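You operate a simulated robot arm through the tools that you are given. There is no shell and no other tool. Be economical: measure what you need, move in short steps, check, and stop when the job is done.

You are at the controls of a simulated robot arm. One attempt, no reset.

JOB
Put the probe that says "No 2" from the top of the test bench on the clear front of the rework bench and the probe that says "No 3" on top of the orange sanding block. Put one of the ejector pins from the top of the wall bench on the clear front of the rework bench. Turn the depth knob to DOUBLE. The order is free.
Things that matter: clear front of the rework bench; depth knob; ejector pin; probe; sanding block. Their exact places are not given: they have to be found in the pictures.

It is judged by the outcome, as a careful person would: the job done as asked, and still so three seconds after it is handed in. It fails if anything else is knocked over, pushed out of place, dropped, spilled or broken.

ROBOT AND FRAMES
A 6-joint arm with a fingered hand on a trunk, on a base that drives. Base frame: it is fixed to the floor where the robot stands at the start and does not move with it; the origin is under the middle of the robot, x ahead of it, y to its left, z up. Readings come in mm, rad, newtons and seconds.
With the tool pointing down near the work surface it reaches from about 240 to 560 mm from the robot's upright axis, wherever it stands. Its first joint turns from -2.897 to 2.897 rad. Places, roughly: clear front of the rework bench [300, -4200, 800]; depth knob [-9900, 200, 800]; sanding block (5x8x5 cm) [500, -400, 800]. Payload 3.1 kg.
Tool frame: the origin (TCP) lies between the finger pads and is the grasp point; the fingertips stand 22 mm ahead of it; z points along the fingers, y is the line along which they close. Largest opening 132 mm; the body of the gripper starts 60 mm behind the TCP. The gripper is a hand of 4 fingers: y runs from the thumb to the fingers, the wrist lies at [0, 0, -218] in the tool frame, and closing takes about 1.5 s.
Orientation is that of the tool frame in the base frame, as [roll, pitch, yaw] about the fixed x, y, z axes, in that order (R = Rz(yaw) Ry(pitch) Rx(roll)). With the fingers straight down and closing along the base's y, the tool's x points along the base's -x, its y along +y and its z along -z.

CONTROLS
- The arm moves only by the tool arm_command. Its argument "motion" is a list of rows, each a list of 7 numbers: the shift along the base's x, y, z in mm, then the turn, a rotation vector about the base's x, y, z in rad, then the closure, from 0 (fully open) to 1 (shut). In form: [[tx, ty, tz, rx, ry, rz, jaw], ...]. A call has 1 to 20 rows; each row is the pose to reach, as a shift and turn from the pose commanded when the call began. Rows are played at 5 a second. More than 50 mm and 0.15 rad between two rows, or a gripper value outside its range, and nothing of the call is played. Where a pose cannot be reached the arm comes as near as it can. A force on the tool above 40 N (or 10 N above the force at the start of the call, whichever is more), or a blocked arm, ends the call early, and 0.2 s more pass. The fingers move at their own pace (about 153 mm/s each) and stop on an object; they squeeze with about 30 N. The grip force told is the motor's: it shows also when the fingers shut on nothing. Time passes only in rows, and 0.2 s behind the last, so rows that repeat a pose let the fingers close. The reply holds the time, the measured pose of the TCP, the force on the tool along the base axes, the opening and the grip force, in the units named above and with some noise, with the torque about the TCP (base axes, N m) and any sound that the robot's microphone picked up, and new pictures: "views" is both (left out), scene, wrist or none.
- Cameras (640 x 400 px; columns grow to the right, rows downward): "scene" is now at [4.9, 114.5, 1537.5]; the picture's right is [-0.46, -0.89, 0.00], its down [-0.72, 0.38, -0.58] and it looks along [0.52, -0.27, -0.81] (base axes); focal length 280 px, centre (320, 200). "wrist" rides on the gripper at [53, -53, -84] in the tool frame; the picture's right is [0.71, 0.71, 0.00], its down [-0.53, 0.53, -0.67] and it looks along [-0.47, 0.47, 0.74] (tool axes); focal length 247 px, centre (320, 200).
- lift_body(by): slides the trunk up (or, below 0, down) by that many mm; the arm and the scene camera ride with it, the base frame stays. It gives what a move gives, with no picture.
- drive_base(legs): drives the robot by 1 to 6 legs, each [ahead, left, turn to the left] in mm, mm and rad, along the robot's own axes; the way and the turn of a leg run together, so that a leg with both is an arc; at most 1500 mm and 3.142 rad a leg. The arm and the cameras ride along, it lands a little off, and it stops where it bumps. It gives what a move gives, and a new picture of the scene camera.
- hand_shape(shape): the hand has 4 fingers and takes this shape, open, in about a second: jaw (thumb against the fingers, like two jaws); tri (thumb and two fingers); tip (a fingertip pinch); poke (one finger out to press); point (the index stretched); flat (the hand flat); cup (the hand cupped); fist (a fist). The gripper value then closes the fingers along that shape, each until it touches; the sizes above hold for jaw. It gives what a move gives, with no picture.
- turn_head(pan, tilt): turns the head with the scene camera to pan (to the left, within 2.705 rad either way) and tilt (down, from -0.506 to 1.204), counted from straight ahead of the robot. It gives what a move gives, and a new picture of the scene camera.
- locate(camera, pixels): for up to 12 pixels [column, row] of the newest picture of that camera ("zoom" is the newest enlarged one), the place [x, y, z] in the base frame of the surface seen there, good to about 2 mm. It takes no simulated time.
- inspect(camera, box): a new picture of the part [left, top, right, bottom] of that camera's present view, enlarged. It takes no simulated time.
- close_job(): hands the job in; it is judged then, once.

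Work in short steps. Measure before you move; look again where a grasp or a placing could have gone wrong, and mend it. You have 110 turns and 260 pictures in all, those below and enlarged ones among them. Open the gripper and draw the arm clear of the work before you hand the job in, unless the task says otherwise; then end with one line.

The tools are called after "Request:" as name(argument=value, ...) on one line, values as JSON. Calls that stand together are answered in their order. arm_command: Moves the arm, as the interface text tells. Its arguments: {"type":"object","properties":{"motion":{"type":"array"},"views":{"type":"string","enum":["both","scene","wrist","none"]}},"required":["motion"]} The other tools are called the same way: lift_body (by) slides the trunk up or down; hand_shape (shape) gives the hand a shape; drive_base (legs) drives the base; turn_head (pan, tilt) turns the head that bears the scene camera; locate (camera, pixels) gives the place of the surface under pixels of a picture; inspect (camera, box) takes an enlarged picture of a part of a camera's view; close_job () hands the job in.

At the start:

```text
time_s: 0.0
position: [410.3, -171.7, 1067.8]
ee_rot: [-3.141, 0.0, -3.141]
ft_force: [0.5, 1.3, 0.4]
ft_torque: [-0.05, 0.03, -0.02]
grip_width: 131.8
gripper_force: 0.0
shape: jaw
trunk travel left (down, up): [-225.0, 161.0]
robot x, y, heading: [0.1, -1.5, -0.003]
head pan, tilt: [-0.483, 0.948]
```

scene: 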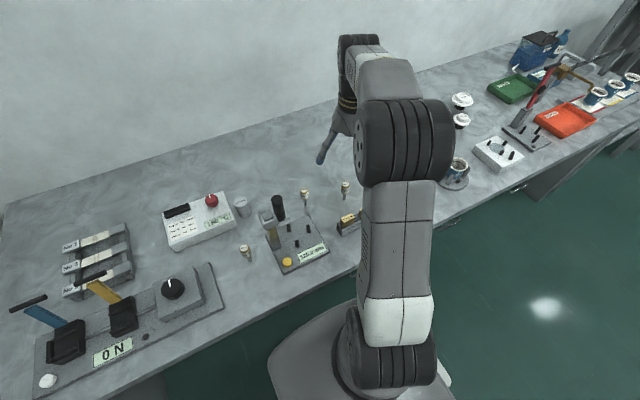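
wrist: 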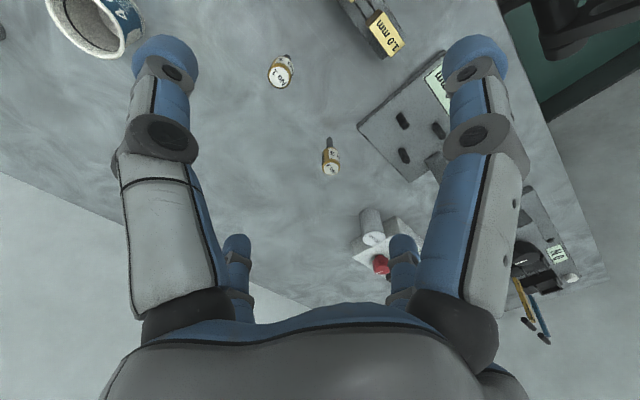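

The scene shows several small probes near (245,250), (304,195), (345,188). I enlarge these regions to read their labels.

Request:
inspect(camera="scene", box=[220, 160, 380, 280])

Request:
inspect(camera="wrist", box=[240, 0, 460, 200])

Request:
inspect(camera="scene", box=[420, 20, 640, 200])

Request:
inspect(camera="scene", box=[0, 180, 240, 400])

```text
3.33 times, centred on (300, 220) of scene
```

zoom: 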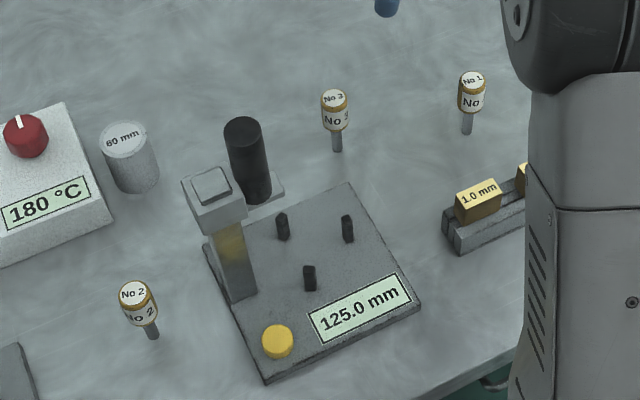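

```text
2.00 times, centred on (350, 100) of wrist
```

zoom: 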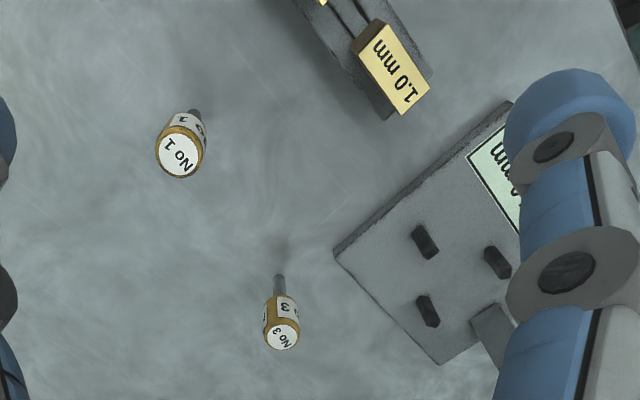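

```text
2.22 times, centred on (530, 110) of scene
```

zoom: 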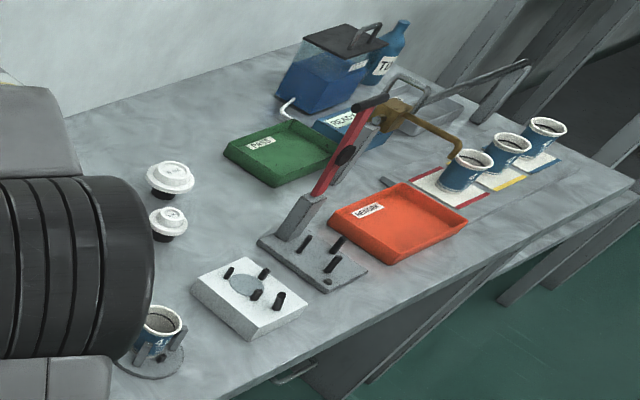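

```text
1.82 times, centred on (120, 290) of scene
```

zoom: 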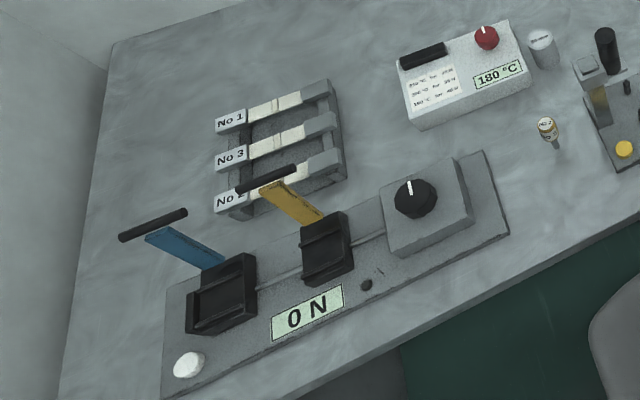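

Probes No 2 (145,310 zoom), No 3, No 1 are readable. I measure them in the scene picture; the block seems hidden behind the arm.

Request:
locate(camera="scene", pixels=[[243, 246], [248, 256], [303, 191], [304, 204], [345, 184], [345, 198], [242, 208], [278, 207], [325, 248], [286, 262], [348, 220], [211, 200]])

Request:
inspect(camera="wrist", box=[0, 0, 320, 200])

```text
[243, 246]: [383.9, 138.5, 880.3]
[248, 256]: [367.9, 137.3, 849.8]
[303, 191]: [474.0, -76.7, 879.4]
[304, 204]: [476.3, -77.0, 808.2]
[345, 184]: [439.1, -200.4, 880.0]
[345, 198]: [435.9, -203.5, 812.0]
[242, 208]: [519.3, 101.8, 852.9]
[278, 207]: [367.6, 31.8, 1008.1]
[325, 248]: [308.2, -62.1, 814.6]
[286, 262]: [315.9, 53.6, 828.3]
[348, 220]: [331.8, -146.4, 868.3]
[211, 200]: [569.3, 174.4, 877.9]
```

```text
2.00 times, centred on (160, 100) of wrist
```

zoom: 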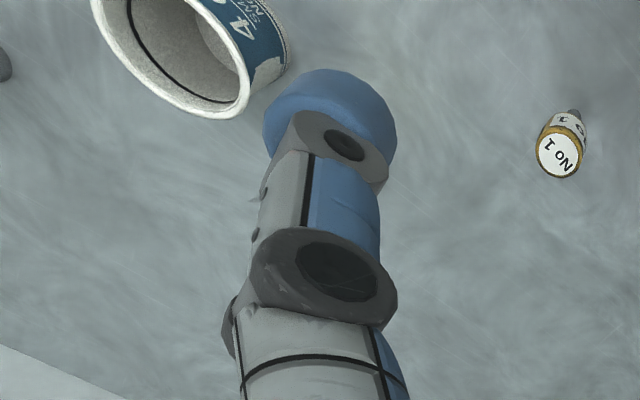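

The block should project near (385,165), behind the elbow. I raise the arm and swing it left to clear the view.

Request:
arm_command(motion=[[0, 0, 40, 0, 0, 0, 0], [-10, 40, 70, 0, 0, 0, 0], [-30, 80, 80, 0, 0, 0, 0], [-30, 120, 80, 0, 0, 0, 0], [-30, 165, 80, 0, 0, 0, 0], [-30, 210, 80, 0, 0, 0, 0], [-30, 255, 80, 0, 0, 0, 0], [-30, 300, 80, 0, 0, 0, 0]])

```text
refused: row 2 steps farther than a row can; nothing moved
```

Row 2 was 51 mm; I shrink the steps.

Request:
arm_command(motion=[[0, 0, 40, 0, 0, 0, 0], [-10, 35, 65, 0, 0, 0, 0], [-30, 75, 80, 0, 0, 0, 0], [-30, 120, 80, 0, 0, 0, 0], [-30, 165, 80, 0, 0, 0, 0], [-30, 210, 80, 0, 0, 0, 0], [-30, 255, 80, 0, 0, 0, 0], [-30, 300, 80, 0, 0, 0, 0]])

```text
time_s: 1.8
position: [379.8, 128.8, 1149.0]
ee_rot: [-3.14, 0.001, 3.14]
ft_force: [0.7, 1.4, -0.5]
ft_torque: [-0.03, -0.01, 0.02]
grip_width: 131.8
gripper_force: 0.1
shape: jaw
trunk travel left (down, up): [-225.0, 161.0]
robot x, y, heading: [0.4, 2.0, 0.0]
head pan, tilt: [-0.483, 0.948]
```

scene: 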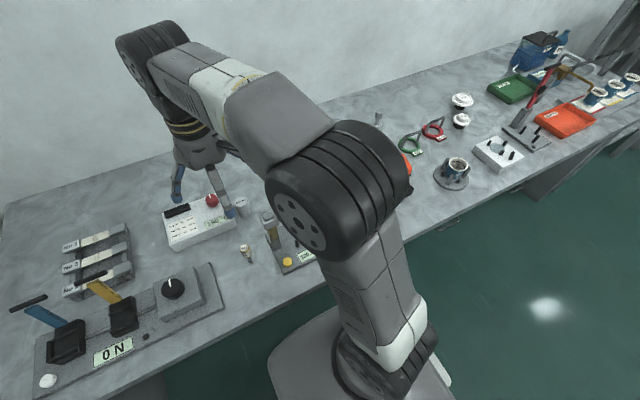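
wrist: 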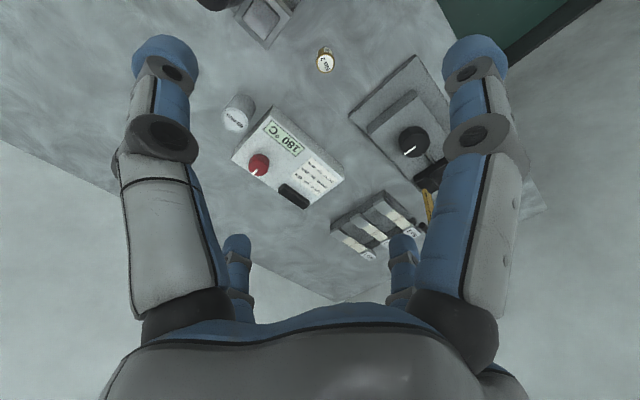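

An orange object appears at (405,162) beside the elbow. I enlarge and measure.

Request:
inspect(camera="scene", box=[360, 100, 480, 200])

Request:
locate(camera="scene", pixels=[[405, 157], [408, 168], [410, 160], [457, 165], [410, 140], [378, 118]])

Request:
locate(camera="wrist", pixels=[[325, 63], [325, 50], [325, 45]])

Request:
inspect(camera="wrist", box=[240, 20, 400, 120])

```text
4.00 times, centred on (420, 150) of scene
```

zoom: 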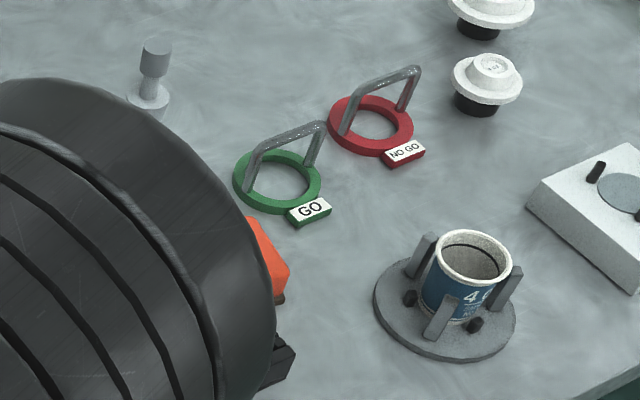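

```text
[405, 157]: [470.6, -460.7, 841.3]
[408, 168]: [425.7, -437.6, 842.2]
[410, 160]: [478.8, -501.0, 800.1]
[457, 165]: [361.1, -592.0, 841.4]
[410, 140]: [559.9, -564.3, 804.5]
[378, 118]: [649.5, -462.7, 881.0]
```

```text
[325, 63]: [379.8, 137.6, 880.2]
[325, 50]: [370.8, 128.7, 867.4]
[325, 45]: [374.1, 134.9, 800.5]
```

```text
4.00 times, centred on (320, 70) of wrist
```

zoom: 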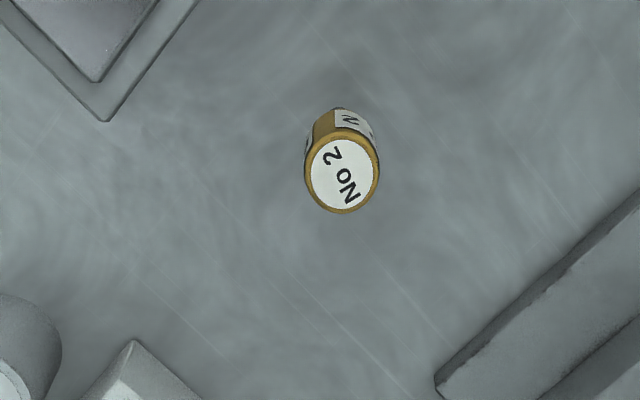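

No 2 stands at (380,138), top 880; No 3 at about (474,-77); the orange block's right end is near (470,-460,841). I go above No 3 with partly closed fingers and look.

Request:
arm_command(motion=[[20, -40, 0, 0, 0, 0, 0.3], [40, -80, 0, 0, 0, 0, 0.4], [60, -120, 0, 0, 0, 0, 0.4], [80, -160, 0, 0, 0, 0, 0.4], [94, -204, 0, 0, 0, 0, 0.4], [94, -206, -40, 0, 0, 0, 0.4], [94, -206, -80, 0, 0, 0, 0.4], [94, -206, -120, 0, 0, 0, 0.4], [94, -206, -150, 0, 0, 0, 0.4], [94, -206, -150, 0, 0, 0, 0.4]])

```text
time_s: 4.0
position: [474.1, -77.1, 998.0]
ee_rot: [3.141, 0.001, 3.14]
ft_force: [-0.8, 1.3, -0.5]
ft_torque: [-0.01, 0.0, 0.0]
grip_width: 80.0
gripper_force: 0.1
shape: jaw
trunk travel left (down, up): [-225.0, 161.0]
robot x, y, heading: [1.7, 0.7, 0.001]
head pan, tilt: [-0.483, 0.948]
```

scene: 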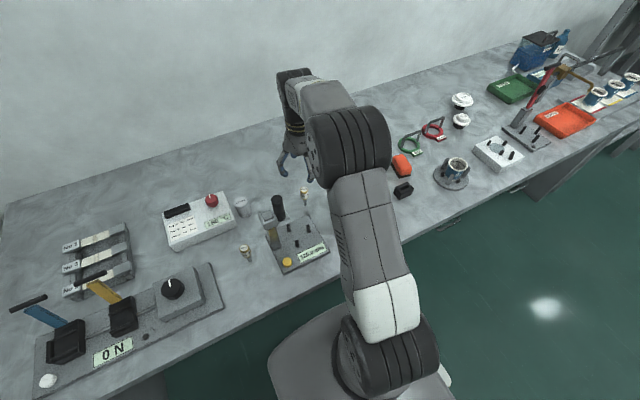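
wrist: 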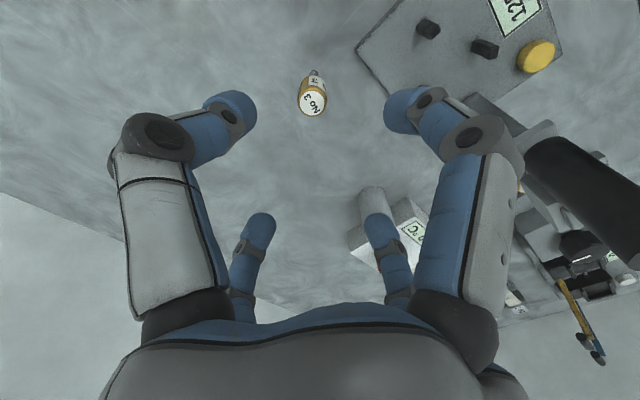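

The block is now fully visible at (402,165). I measure it and the exact probe No 3.

Request:
inspect(camera="scene", box=[370, 140, 434, 200])

Request:
locate(camera="wrist", pixels=[[313, 103], [303, 100], [325, 105], [313, 72], [560, 170], [490, 120]])

Request:
locate(camera="scene", pixels=[[393, 158], [404, 154], [411, 169], [400, 174], [402, 164], [278, 198], [403, 190], [281, 215]])

```text
6.67 times, centred on (402, 170) of scene
```

zoom: 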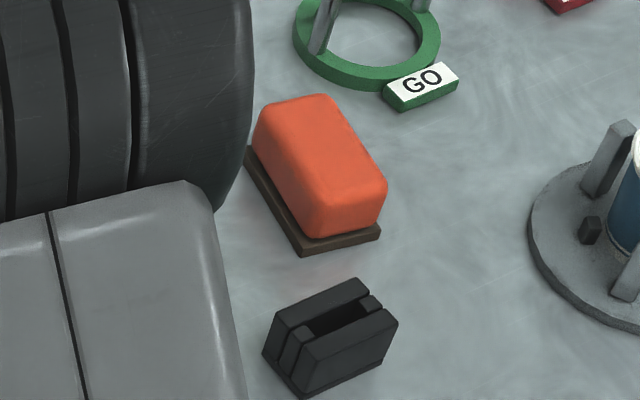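

```text
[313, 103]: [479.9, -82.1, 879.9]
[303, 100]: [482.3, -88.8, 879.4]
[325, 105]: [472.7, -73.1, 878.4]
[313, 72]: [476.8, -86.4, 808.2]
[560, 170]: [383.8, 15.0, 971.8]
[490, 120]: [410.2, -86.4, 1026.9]
```

```text
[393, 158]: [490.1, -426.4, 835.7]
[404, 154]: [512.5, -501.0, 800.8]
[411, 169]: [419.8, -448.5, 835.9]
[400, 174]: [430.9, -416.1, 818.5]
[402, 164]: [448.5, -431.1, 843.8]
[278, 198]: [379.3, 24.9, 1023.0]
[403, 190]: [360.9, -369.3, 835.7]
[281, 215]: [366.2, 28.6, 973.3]
```

No 3's axis is about (478,-81). The column at (380,25) stays clear sideways; I descend to z 862.

Request:
arm_command(motion=[[4, -4, -40, 0, 0, 0, 0.4], [4, -4, -75, 0, 0, 0, 0.4], [4, -4, -105, 0, 0, 0, 0.4], [4, -4, -125, 0, 0, 0, 0.4], [4, -4, -136, 0, 0, 0, 0.4], [4, -4, -136, 0, 0, 0, 0.4]])

```text
time_s: 5.4
position: [476.5, -82.6, 861.3]
ee_rot: [3.141, 0.0, 3.14]
ft_force: [0.1, -0.1, 0.3]
ft_torque: [0.0, 0.01, 0.02]
grip_width: 79.8
gripper_force: 0.0
shape: jaw
trunk travel left (down, up): [-225.0, 161.0]
robot x, y, heading: [-0.4, 0.3, 0.0]
head pan, tilt: [-0.483, 0.948]
```

scene: 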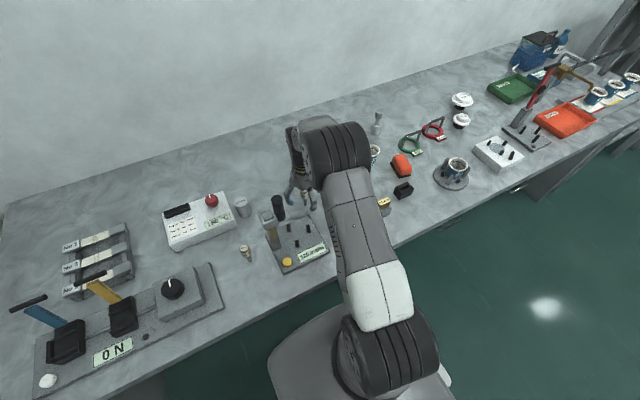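
wrist: 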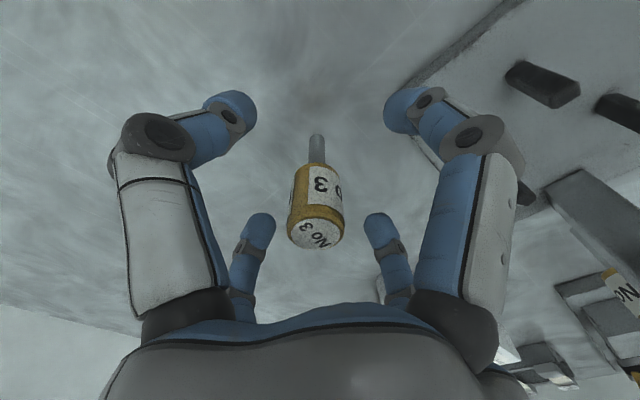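

The probe sits centred between the fingers. I close on it.

Request:
arm_command(motion=[[0, 0, 0, 0, 0, 0, 0.7], [0, 0, 0, 0, 0, 0, 0.8], [0, 0, 0, 0, 0, 0, 0.9], [0, 0, 0, 0, 0, 0, 1], [0, 0, 0, 0, 0, 0, 1], [0, 0, 0, 0, 0, 0, 1], [0, 0, 0, 0, 0, 0, 1]])

```text
time_s: 7.0
position: [476.7, -83.0, 861.5]
ee_rot: [-3.141, 0.0, -3.141]
ft_force: [-0.2, 0.9, -1.1]
ft_torque: [0.01, 0.0, 0.0]
grip_width: 16.4
gripper_force: 30.5
shape: jaw
trunk travel left (down, up): [-225.0, 161.0]
robot x, y, heading: [-1.2, -1.9, 0.003]
head pan, tilt: [-0.483, 0.948]
```

scene: 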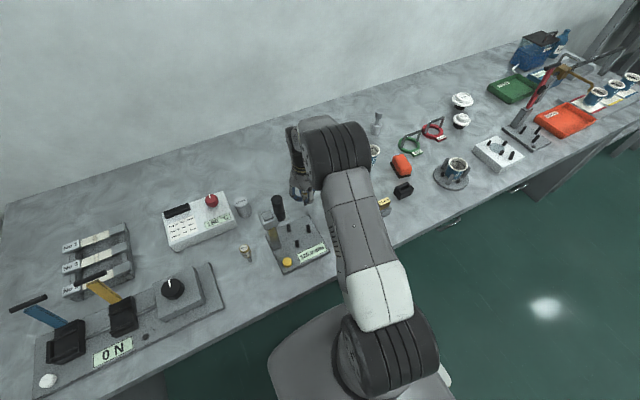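
wrist: 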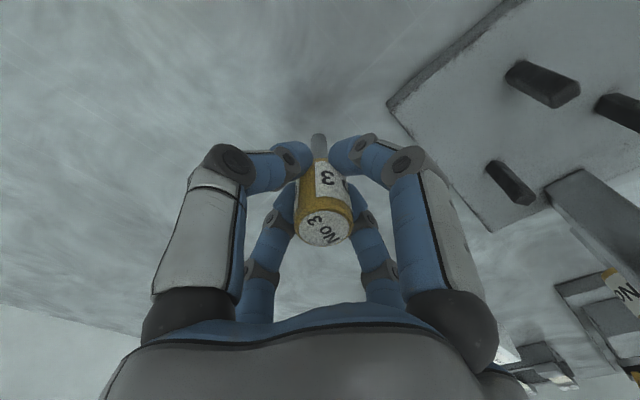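

Grip is 16.4 mm with 30 N: held. I lift 150 mm, and then drive right because the block (~(455,-430)) is beyond reach.

Request:
arm_command(motion=[[0, 0, 40, 0, 0, 0, 1], [0, 0, 80, 0, 0, 0, 1], [-10, 0, 120, 0, 0, 0, 1], [-30, 0, 160, 0, 0, 0, 1], [-30, 0, 200, 0, 0, 0, 1]], views="wrist")

Request:
drive_base(legs=[[0, -330, 0]])

```text
time_s: 8.2
position: [445.6, -82.9, 1063.6]
ee_rot: [-3.141, -0.001, -3.141]
ft_force: [0.9, -0.4, -1.1]
ft_torque: [0.0, 0.02, 0.03]
grip_width: 16.3
gripper_force: 30.4
shape: jaw
trunk travel left (down, up): [-225.0, 161.0]
robot x, y, heading: [-1.8, -1.2, 0.001]
head pan, tilt: [-0.483, 0.948]
```

wrist: 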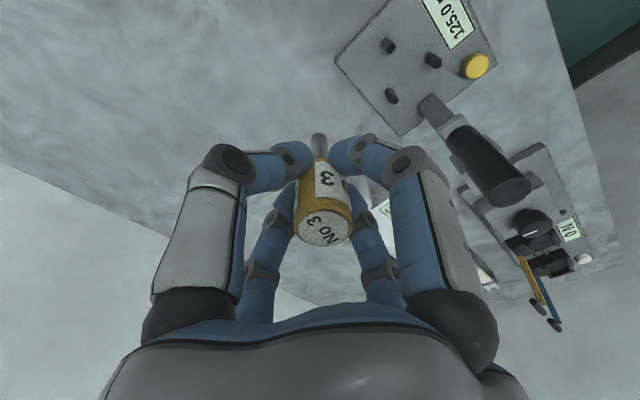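

```text
time_s: 10.4
position: [444.7, -419.2, 1061.1]
ee_rot: [3.142, -0.002, 3.138]
ft_force: [-0.5, 0.2, 0.2]
ft_torque: [0.01, 0.0, 0.01]
grip_width: 16.4
gripper_force: 29.6
shape: jaw
trunk travel left (down, up): [-225.0, 161.0]
robot x, y, heading: [-0.4, -333.5, -0.007]
head pan, tilt: [-0.483, 0.948]
```

scene: 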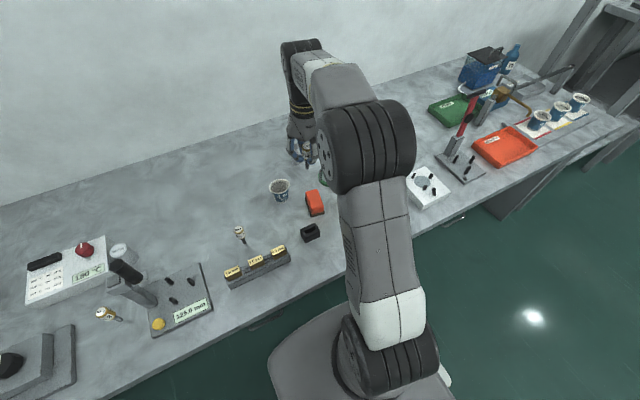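

The base is now at y -333. I measure the block at (315,203) and take a wrist view.

Request:
inspect(camera="scene", box=[280, 170, 344, 230])

Request:
inspect(camera="wrist", box=[160, 0, 480, 200])

```text
6.67 times, centred on (312, 200) of scene
```

zoom: 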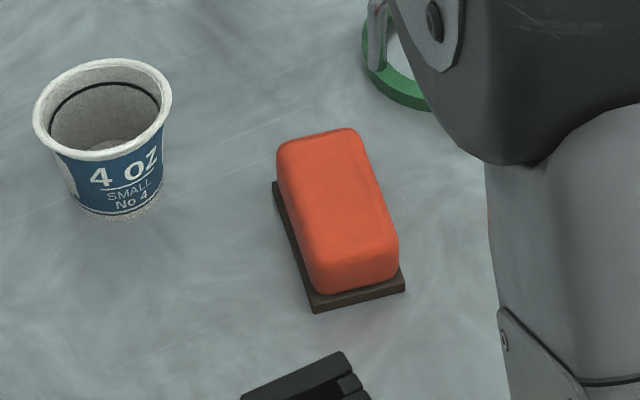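

```text
2.00 times, centred on (320, 100) of wrist
```

zoom: 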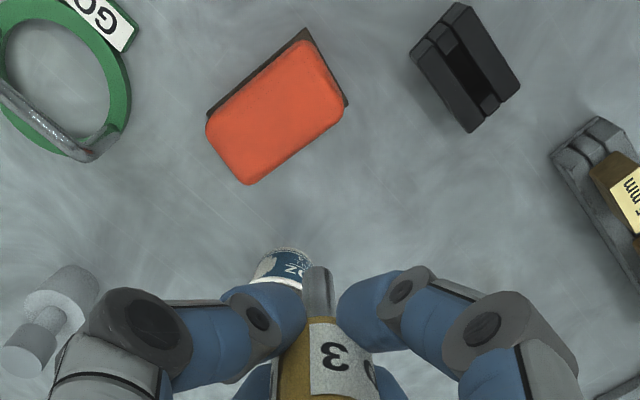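

I measure the block top from the wrist zoom: centre near (277,112), plus edge points.

Request:
locate(camera="zoom", pixels=[[277, 112], [225, 125], [303, 58], [332, 98], [252, 172], [260, 88], [292, 140], [320, 75], [238, 150], [285, 275]])

```text
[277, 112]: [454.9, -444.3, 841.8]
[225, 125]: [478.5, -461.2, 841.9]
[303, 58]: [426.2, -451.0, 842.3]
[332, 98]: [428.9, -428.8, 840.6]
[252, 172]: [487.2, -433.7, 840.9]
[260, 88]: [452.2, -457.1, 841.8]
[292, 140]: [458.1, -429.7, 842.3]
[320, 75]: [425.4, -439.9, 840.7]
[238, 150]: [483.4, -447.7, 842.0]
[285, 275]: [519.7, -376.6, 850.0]
```

Block top is z 842, centred (455,-444). The probe tip is 61.5 below TCP, so contact at TCP z ≈ 903.5. I descend to 910.

Request:
arm_command(motion=[[10, -25, -30, 0, 0, 0, 1], [10, -25, -70, 0, 0, 0, 1], [10, -25, -110, 0, 0, 0, 1], [10, -25, -140, 0, 0, 0, 1], [10, -25, -151, 0, 0, 0, 1], [10, -25, -151, 0, 0, 0, 1]])

```text
time_s: 11.8
position: [456.0, -444.6, 909.6]
ee_rot: [-3.141, 0.0, 3.138]
ft_force: [0.7, -0.1, -0.8]
ft_torque: [0.01, 0.0, 0.0]
grip_width: 16.3
gripper_force: 30.0
shape: jaw
trunk travel left (down, up): [-225.0, 161.0]
robot x, y, heading: [-1.3, -336.0, -0.005]
head pan, tilt: [-0.483, 0.948]
```

scene: 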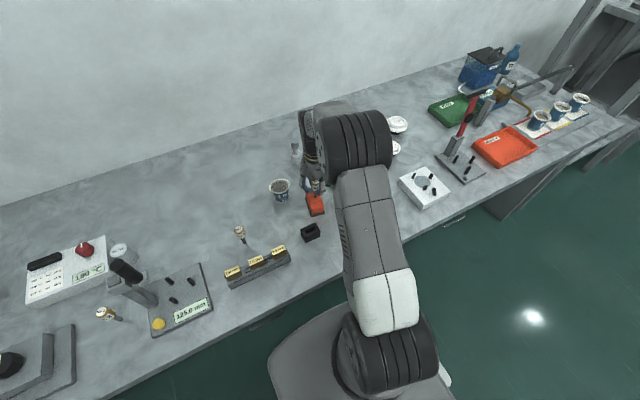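
wrist: 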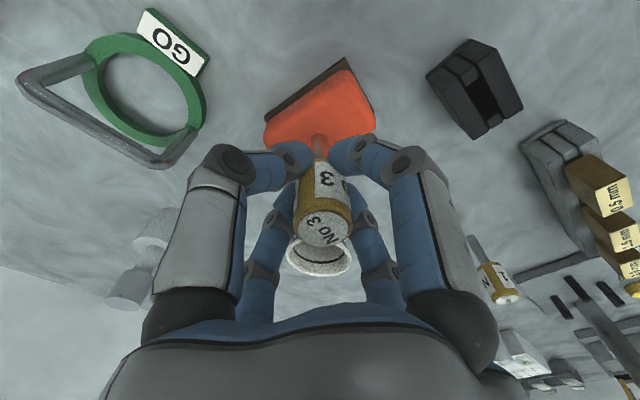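

The probe hangs over the block. I lower in 1–2 mm steps watching the force.

Request:
arm_command(motion=[[0, 0, -2, 0, 0, 0, 1], [0, 0, -4, 0, 0, 0, 1], [0, 0, -5, 0, 0, 0, 1], [0, 0, -6, 0, 0, 0, 1], [0, 0, -6, 0, 0, 0, 1]], views="none")

Request:
inspect(camera="wrist", box=[240, 60, 400, 160])

```text
time_s: 13.0
position: [455.0, -443.6, 905.8]
ee_rot: [-3.141, -0.001, 3.138]
ft_force: [-0.8, 0.1, -0.4]
ft_torque: [-0.02, 0.0, 0.01]
grip_width: 16.4
gripper_force: 30.0
shape: jaw
trunk travel left (down, up): [-225.0, 161.0]
robot x, y, heading: [-0.5, -335.4, -0.004]
head pan, tilt: [-0.483, 0.948]
```

```text
4.00 times, centred on (320, 110) of wrist
```

zoom: 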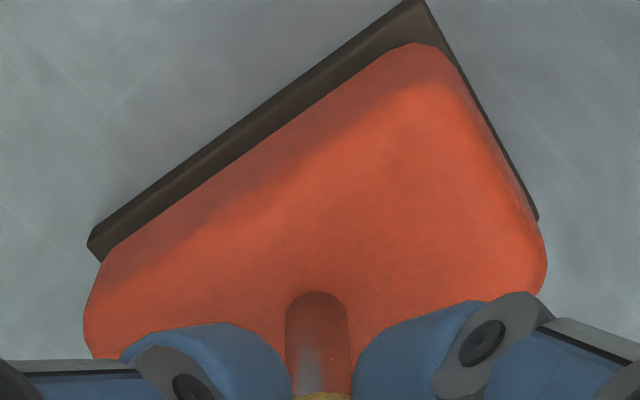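

Not touching yet (905.8, no force). I go down further by small steps.

Request:
arm_command(motion=[[0, 0, -1, 0, 0, 0, 1], [0, 0, -2, 0, 0, 0, 1], [0, 0, -2, 0, 0, 0, 1]], views="none")

Request:
arm_command(motion=[[0, 0, -1, 0, 0, 0, 1], [0, 0, -1, 0, 0, 0, 1]], views="none")

```text
time_s: 13.8
position: [454.8, -444.5, 904.2]
ee_rot: [-3.142, -0.001, 3.136]
ft_force: [-0.2, 0.6, -0.9]
ft_torque: [0.0, -0.02, 0.0]
grip_width: 16.4
gripper_force: 29.5
shape: jaw
trunk travel left (down, up): [-225.0, 161.0]
robot x, y, heading: [-1.5, -332.3, -0.003]
head pan, tilt: [-0.483, 0.948]
```

```text
time_s: 14.4
position: [456.2, -444.0, 903.4]
ee_rot: [3.141, 0.002, 3.14]
ft_force: [-0.3, 0.8, -0.2]
ft_torque: [0.0, -0.01, 0.0]
grip_width: 16.4
gripper_force: 29.8
shape: jaw
trunk travel left (down, up): [-225.0, 161.0]
robot x, y, heading: [-3.3, -332.8, -0.004]
head pan, tilt: [-0.483, 0.948]
```

Still no clear contact; another 1 mm steps.

Request:
arm_command(motion=[[0, 0, -1, 0, 0, 0, 1], [0, 0, -1, 0, 0, 0, 1]], views="none")

Request:
arm_command(motion=[[0, 0, -1, 0, 0, 0, 1], [0, 0, -1, 0, 0, 0, 1]], views="none")

Request:
inspect(camera="wrist", box=[240, 60, 400, 160])

```text
time_s: 15.0
position: [455.8, -443.8, 900.9]
ee_rot: [3.142, 0.002, 3.139]
ft_force: [0.6, 0.4, 6.9]
ft_torque: [0.0, 0.02, -0.01]
grip_width: 16.5
gripper_force: 29.8
shape: jaw
trunk travel left (down, up): [-225.0, 161.0]
robot x, y, heading: [2.2, -334.3, -0.001]
head pan, tilt: [-0.483, 0.948]
```

```text
time_s: 15.6
position: [456.1, -443.5, 901.7]
ee_rot: [-3.139, 0.003, 3.139]
ft_force: [0.7, -0.9, 15.2]
ft_torque: [-0.04, -0.03, 0.01]
grip_width: 16.5
gripper_force: 30.2
shape: jaw
trunk travel left (down, up): [-225.0, 161.0]
robot x, y, heading: [0.3, -334.8, -0.004]
head pan, tilt: [-0.483, 0.948]
```

```text
4.00 times, centred on (320, 110) of wrist
```

zoom: 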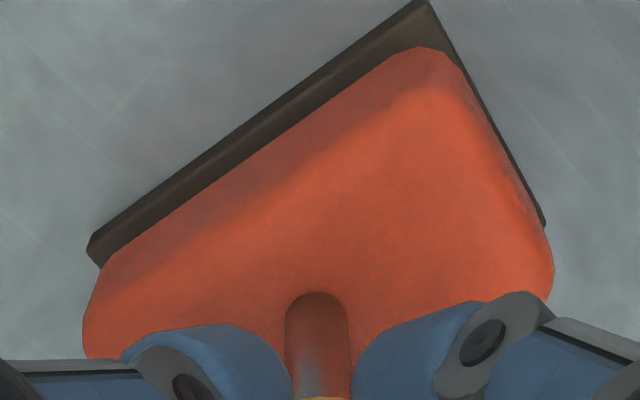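

Contact at 15 N. I back up 1 mm and open slowly to 26 mm, then look.

Request:
arm_command(motion=[[0, 0, 1.3, 0, 0, 0, 1], [0, 0, 1.3, 0, 0, 0, 0.87], [0, 0, 1.3, 0, 0, 0, 0.84], [0, 0, 1.3, 0, 0, 0, 0.8], [0, 0, 1.3, 0, 0, 0, 0.8]])

Request:
inspect(camera="wrist", box=[240, 100, 400, 260])

```text
time_s: 16.8
position: [455.8, -443.3, 901.9]
ee_rot: [-3.141, 0.0, 3.139]
ft_force: [-0.2, -0.3, -0.1]
ft_torque: [0.01, -0.01, 0.0]
grip_width: 26.1
gripper_force: 0.0
shape: jaw
trunk travel left (down, up): [-225.0, 161.0]
robot x, y, heading: [0.7, -334.2, -0.002]
head pan, tilt: [-0.483, 0.948]
```

scene: 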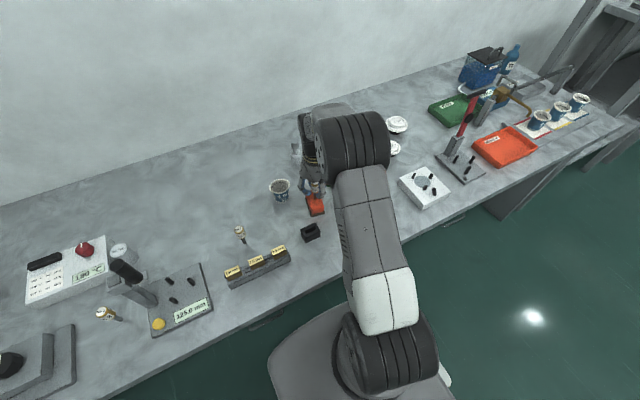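
wrist: 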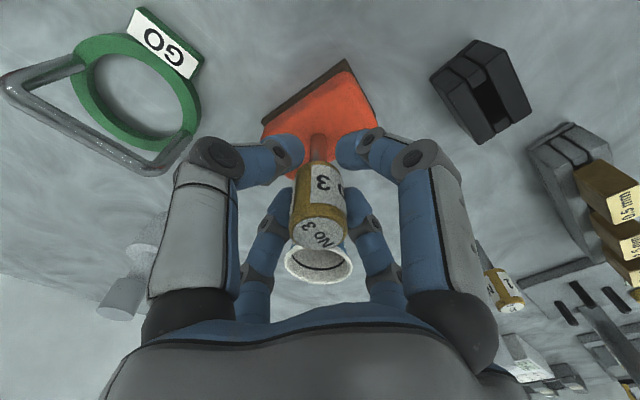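

```text
2.50 times, centred on (320, 180) of wrist
```

zoom: 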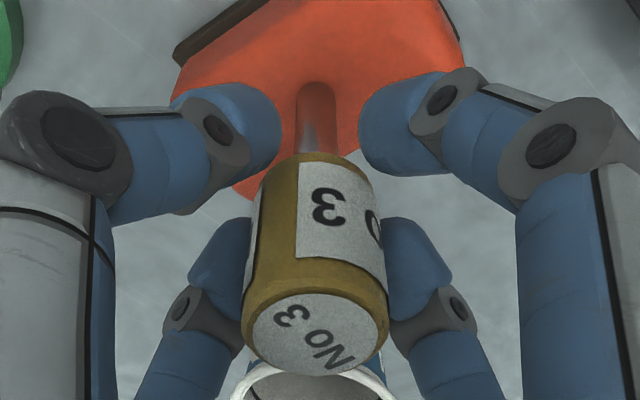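

It stands free. I open more, then rise straight up.

Request:
arm_command(motion=[[0, 0, 0, 0, 0, 0, 0.7], [0, 0, 0, 0, 0, 0, 0.5], [0, 0, 0, 0, 0, 0, 0.4], [0, 0, 20, 0, 0, 0, 0.4], [0, 0, 50, 0, 0, 0, 0.4], [0, 0, 90, 0, 0, 0, 0.4], [0, 0, 130, 0, 0, 0, 0.4], [0, 0, 170, 0, 0, 0, 0.4], [0, 0, 200, 0, 0, 0, 0.4]], views="wrist")

Request:
drive_base(legs=[[0, 430, 0]])

```text
time_s: 18.8
position: [452.8, -443.5, 1103.8]
ee_rot: [-3.14, 0.0, 3.139]
ft_force: [0.0, 0.6, -1.2]
ft_torque: [0.01, 0.01, 0.0]
grip_width: 78.7
gripper_force: 0.1
shape: jaw
trunk travel left (down, up): [-225.0, 161.0]
robot x, y, heading: [0.9, -333.6, 0.002]
head pan, tilt: [-0.483, 0.948]
```

wrist: 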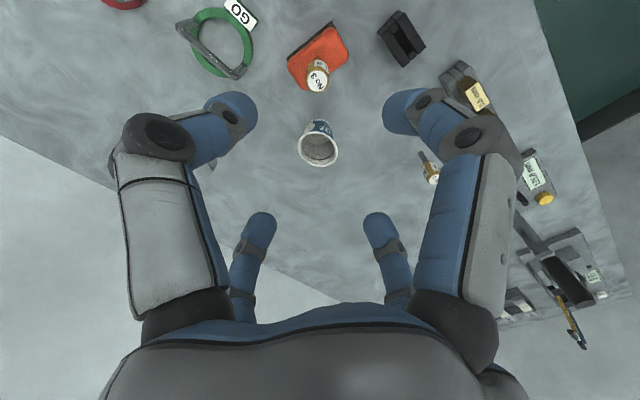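

```text
time_s: 21.4
position: [456.4, -12.8, 1103.8]
ee_rot: [-3.14, 0.0, 3.14]
ft_force: [0.8, -0.3, -0.1]
ft_torque: [-0.01, 0.01, -0.02]
grip_width: 78.4
gripper_force: 0.2
shape: jaw
trunk travel left (down, up): [-225.0, 161.0]
robot x, y, heading: [-1.6, 93.6, -0.003]
head pan, tilt: [-0.483, 0.948]
```

scene: 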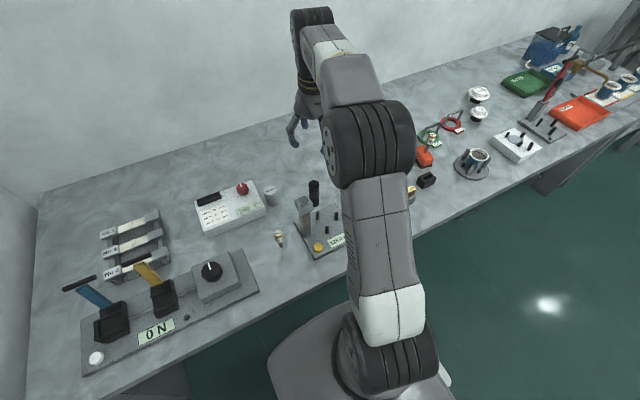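

No 3 stays on the block. I move above No 2 (380,138), first checking nearby heights.

Request:
locate(camera="scene", pixels=[[278, 233], [281, 243], [211, 265], [225, 280], [239, 262], [314, 184], [303, 201], [325, 140]])

Request:
arm_command(motion=[[-25, 40, 0, 0, 0, 0, 0.4], [-45, 80, 0, 0, 0, 0, 0.4], [-65, 120, 0, 0, 0, 0, 0.4], [-76, 151, 0, 0, 0, 0, 0.4], [-76, 151, -40, 0, 0, 0, 0.4], [-76, 151, -80, 0, 0, 0, 0.4], [-76, 151, -80, 0, 0, 0, 0.4]])

```text
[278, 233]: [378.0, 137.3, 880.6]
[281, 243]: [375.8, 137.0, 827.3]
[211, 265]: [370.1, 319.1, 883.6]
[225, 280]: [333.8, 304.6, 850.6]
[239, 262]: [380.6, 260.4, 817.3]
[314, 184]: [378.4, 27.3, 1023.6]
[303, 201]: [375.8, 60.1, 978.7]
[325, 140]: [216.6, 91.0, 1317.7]
```

```text
time_s: 23.0
position: [377.9, 134.8, 1021.2]
ee_rot: [3.141, 0.001, 3.14]
ft_force: [-0.3, -0.6, 0.1]
ft_torque: [0.0, 0.0, -0.01]
grip_width: 78.7
gripper_force: 0.1
shape: jaw
trunk travel left (down, up): [-225.0, 161.0]
robot x, y, heading: [0.7, 94.9, -0.005]
head pan, tilt: [-0.483, 0.948]
```

scene: 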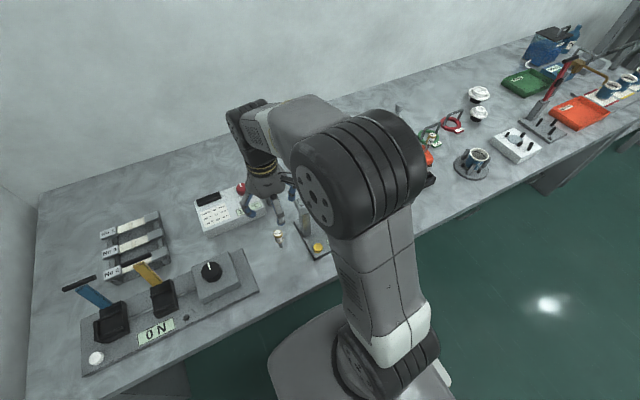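
wrist: 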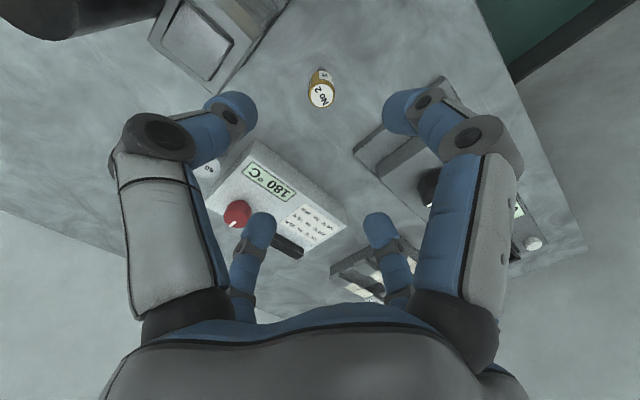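

The column's head lies close to where the hand body would pass, so I turn the hand −90° about z (closing along x) at this height, first measuring the column.

Request:
locate(camera="wrist", pixels=[[195, 45], [240, 30], [222, 85], [265, 25], [100, 15], [322, 95], [312, 92], [331, 97]])

Request:
arm_command(motion=[[0, 0, 40, 0, 0, 0, 0.4], [0, 0, 60, 0, 0, -0.14, 0.4], [0, 0, 60, 0, 0, -0.28, 0.4], [0, 0, 60, 0, 0, -0.42, 0.4], [0, 0, 60, 0, 0, -0.56, 0.4], [0, 0, 60, 0, 0, -0.7, 0.4], [0, 0, 60, 0, 0, -0.84, 0.4], [0, 0, 60, 0, 0, -0.98, 0.4], [0, 0, 60, 0, 0, -1.12, 0.4], [0, 0, 60, 0, 0, -1.26, 0.4], [0, 0, 60, 0, 0, -1.4, 0.4], [0, 0, 60, 0, 0, -1.54, 0.4], [0, 0, 60, 0, 0, -1.57, 0.4]])

```text
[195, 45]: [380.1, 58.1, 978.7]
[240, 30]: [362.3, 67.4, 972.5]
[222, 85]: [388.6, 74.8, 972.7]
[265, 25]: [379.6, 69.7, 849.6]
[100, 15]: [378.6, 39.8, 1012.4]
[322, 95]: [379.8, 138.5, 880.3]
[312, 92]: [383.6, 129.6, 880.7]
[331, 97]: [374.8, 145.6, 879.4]
```

```text
time_s: 25.8
position: [380.2, 137.4, 1083.8]
ee_rot: [3.141, -0.001, 1.568]
ft_force: [0.2, 0.3, 0.4]
ft_torque: [0.0, -0.01, -0.02]
grip_width: 78.7
gripper_force: 0.1
shape: jaw
trunk travel left (down, up): [-225.0, 161.0]
robot x, y, heading: [-1.8, 92.0, 0.0]
head pan, tilt: [-0.483, 0.948]
```

scene: 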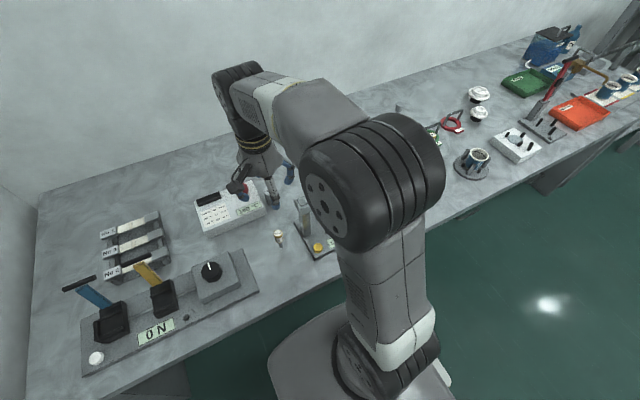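
wrist: 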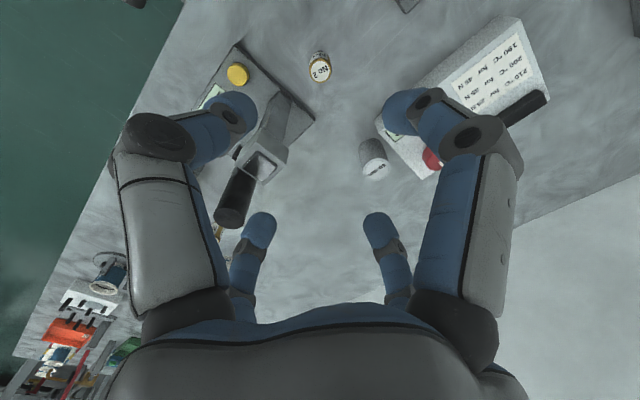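

The hand seems to have four fingers around; I measure the finger positions themselves in the wrist picture to judge the clearance to the column.

Request:
locate(camera="wrist", pixels=[[155, 140], [235, 105], [470, 140], [405, 105], [255, 230], [375, 230], [190, 310], [460, 310], [320, 370], [320, 70], [150, 240], [500, 240]])

```text
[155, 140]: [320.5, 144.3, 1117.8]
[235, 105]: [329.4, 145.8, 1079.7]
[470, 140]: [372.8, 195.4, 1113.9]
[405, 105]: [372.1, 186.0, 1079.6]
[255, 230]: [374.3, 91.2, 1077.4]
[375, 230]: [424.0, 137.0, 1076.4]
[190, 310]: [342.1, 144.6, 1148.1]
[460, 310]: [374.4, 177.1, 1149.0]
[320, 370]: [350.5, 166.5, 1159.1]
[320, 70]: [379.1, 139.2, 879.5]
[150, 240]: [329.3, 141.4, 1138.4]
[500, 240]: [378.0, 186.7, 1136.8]
```

The fingers sit in a cross at ±x and ±y. I turn to 45° so two fingers straddle the column side, and narrow the opening to 50 mm.

Request:
arm_command(motion=[[0, 0, 0, 0, 0, 0.14, 0.5], [0, 0, 0, 0, 0, 0.28, 0.6], [0, 0, 0, 0, 0, 0.42, 0.62], [0, 0, 0, 0, 0, 0.56, 0.62], [0, 0, 0, 0, 0, 0.7, 0.62], [0, 0, 0, 0, 0, 0.785, 0.62], [0, 1, -40, 0, 0, 0.785, 0.62], [0, 1, -80, 0, 0, 0.785, 0.62], [0, 1, -120, 0, 0, 0.785, 0.62], [0, 1, -130, 0, 0, 0.785, 0.62], [0, 1, -130, 0, 0, 0.785, 0.62]])

Request:
locate(camera="wrist", pixels=[[200, 150], [225, 150], [255, 230], [320, 140]])

```text
time_s: 28.2
position: [379.8, 139.8, 952.6]
ee_rot: [-3.141, 0.0, 2.352]
ft_force: [0.1, -0.1, -0.3]
ft_torque: [-0.02, -0.02, 0.01]
grip_width: 50.3
gripper_force: 0.1
shape: jaw
trunk travel left (down, up): [-225.0, 161.0]
robot x, y, heading: [0.1, 94.1, 0.001]
head pan, tilt: [-0.483, 0.948]
```

scene: 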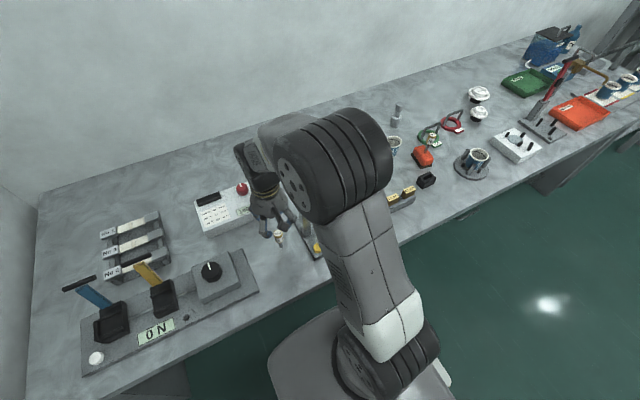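
wrist: 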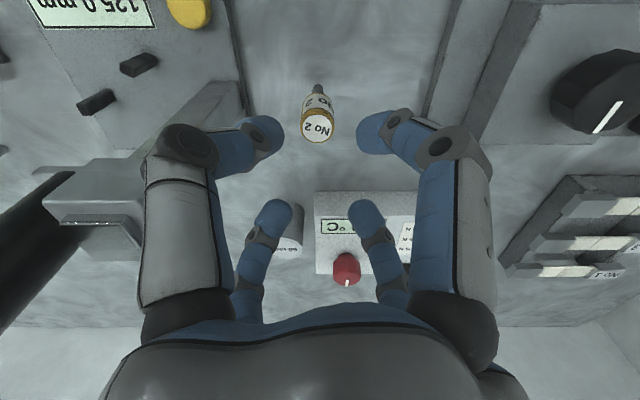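

```text
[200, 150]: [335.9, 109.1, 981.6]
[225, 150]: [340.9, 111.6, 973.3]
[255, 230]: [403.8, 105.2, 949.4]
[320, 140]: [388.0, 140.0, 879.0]
```

Fingers stay at y ≥ ~100, clear of the column. I descend to 862 and close on No 2.

Request:
arm_command(motion=[[0, -1.5, -40, 0, 0, 0, 0.62], [0, -1.5, -70, 0, 0, 0, 0.62], [0, -1.5, -91, 0, 0, 0, 0.62], [0, -1.5, -91, 0, 0, 0, 0.62]])

```text
time_s: 29.2
position: [377.9, 137.5, 861.6]
ee_rot: [-3.139, 0.0, 2.354]
ft_force: [0.5, 0.5, 0.2]
ft_torque: [-0.02, -0.04, 0.0]
grip_width: 50.5
gripper_force: 0.0
shape: jaw
trunk travel left (down, up): [-225.0, 161.0]
robot x, y, heading: [1.1, 92.3, 0.002]
head pan, tilt: [-0.483, 0.948]
```

scene: 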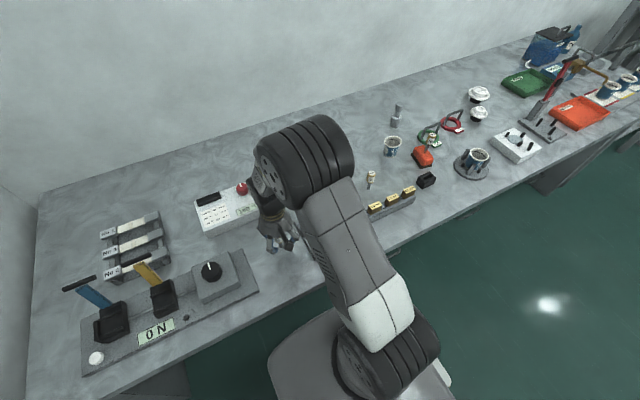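
wrist: 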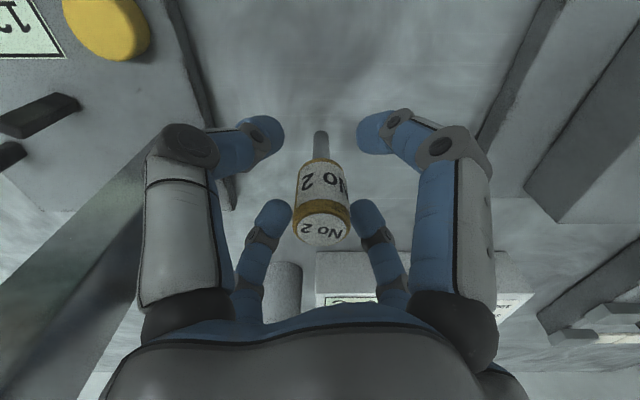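

The probe is centred. I close and lift straight up to above 1080.

Request:
arm_command(motion=[[0, 0, 0, 0, 0, 0, 0.75], [0, 0, 0, 0, 0, 0, 0.85], [0, 0, 0, 0, 0, 0, 1], [0, 0, 0, 0, 0, 0, 1], [0, 0, 0, 0, 0, 0, 1], [0, 0, 0, 0, 0, 0, 1], [0, 0, 40, 0, 0, 0, 1], [0, 0, 80, 0, 0, 0, 1], [0, 0, 120, 0, 0, 0, 1], [0, 0, 160, 0, 0, 0, 1], [0, 0, 200, 0, 0, 0, 1], [0, 0, 240, 0, 0, 0, 1], [-15, 0, 280, 0, 0, 0, 1]])

Request:
turn_head(pan=-1.3, tilt=0.3)

Request:
turn_head(pan=-2.3, tilt=0.3)

Request:
turn_head(pan=2.3, tilt=0.3)

```text
time_s: 32.0
position: [365.7, 136.1, 1145.8]
ee_rot: [3.141, 0.0, 2.356]
ft_force: [0.1, 0.1, -1.0]
ft_torque: [0.03, 0.01, 0.0]
grip_width: 17.9
gripper_force: 29.8
shape: jaw
trunk travel left (down, up): [-225.0, 161.0]
robot x, y, heading: [-1.2, 92.9, -0.002]
head pan, tilt: [-0.483, 0.948]
```

scene: 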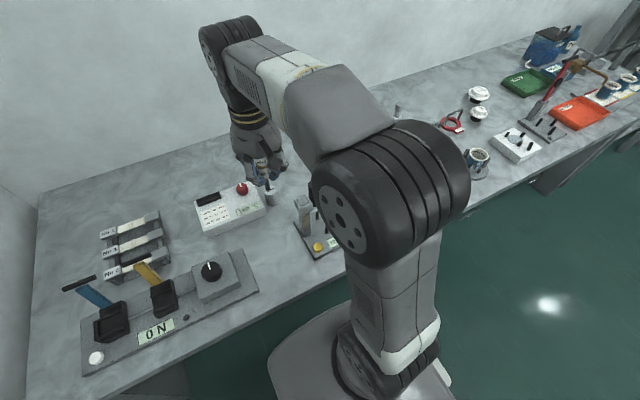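
wrist: 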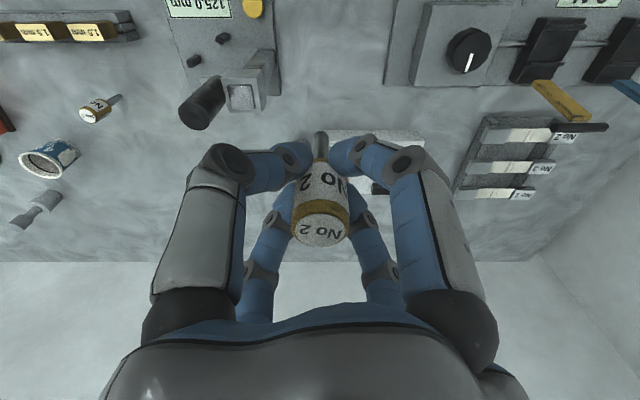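

```text
time_s: 33.2
position: [366.3, 136.8, 1144.2]
ee_rot: [3.14, 0.0, 2.354]
ft_force: [0.0, 0.3, -0.4]
ft_torque: [-0.02, 0.02, 0.05]
grip_width: 17.6
gripper_force: 30.0
shape: jaw
trunk travel left (down, up): [-225.0, 161.0]
robot x, y, heading: [-1.0, 95.5, -0.002]
head pan, tilt: [-1.3, 0.3]
```

scene: 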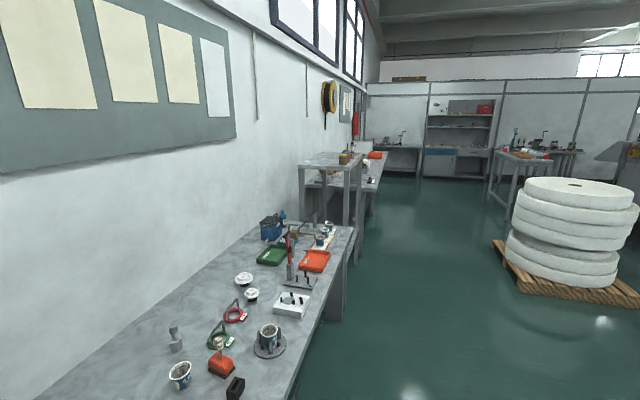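

```text
time_s: 34.4
position: [366.9, 137.3, 1143.5]
ee_rot: [-3.14, 0.001, 2.355]
ft_force: [-0.2, -0.5, -0.1]
ft_torque: [-0.01, 0.02, 0.01]
grip_width: 17.8
gripper_force: 30.1
shape: jaw
trunk travel left (down, up): [-225.0, 161.0]
robot x, y, heading: [1.9, 95.7, -0.005]
head pan, tilt: [-2.3, 0.3]
```

scene: 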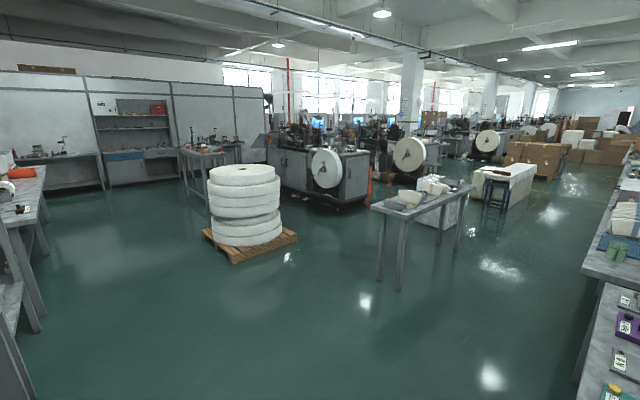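

```text
time_s: 38.1
position: [366.7, 136.2, 1143.0]
ee_rot: [-3.141, 0.0, 2.354]
ft_force: [-0.5, 0.7, 0.5]
ft_torque: [0.01, -0.01, 0.03]
grip_width: 17.7
gripper_force: 30.1
shape: jaw
trunk travel left (down, up): [-225.0, 161.0]
robot x, y, heading: [1.2, 94.2, 0.004]
head pan, tilt: [2.3, 0.3]
```

scene: 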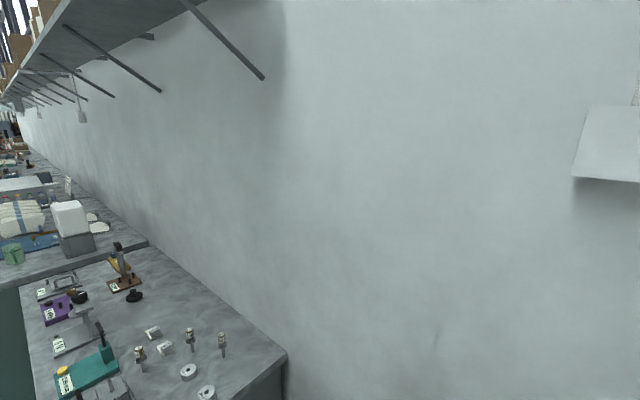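

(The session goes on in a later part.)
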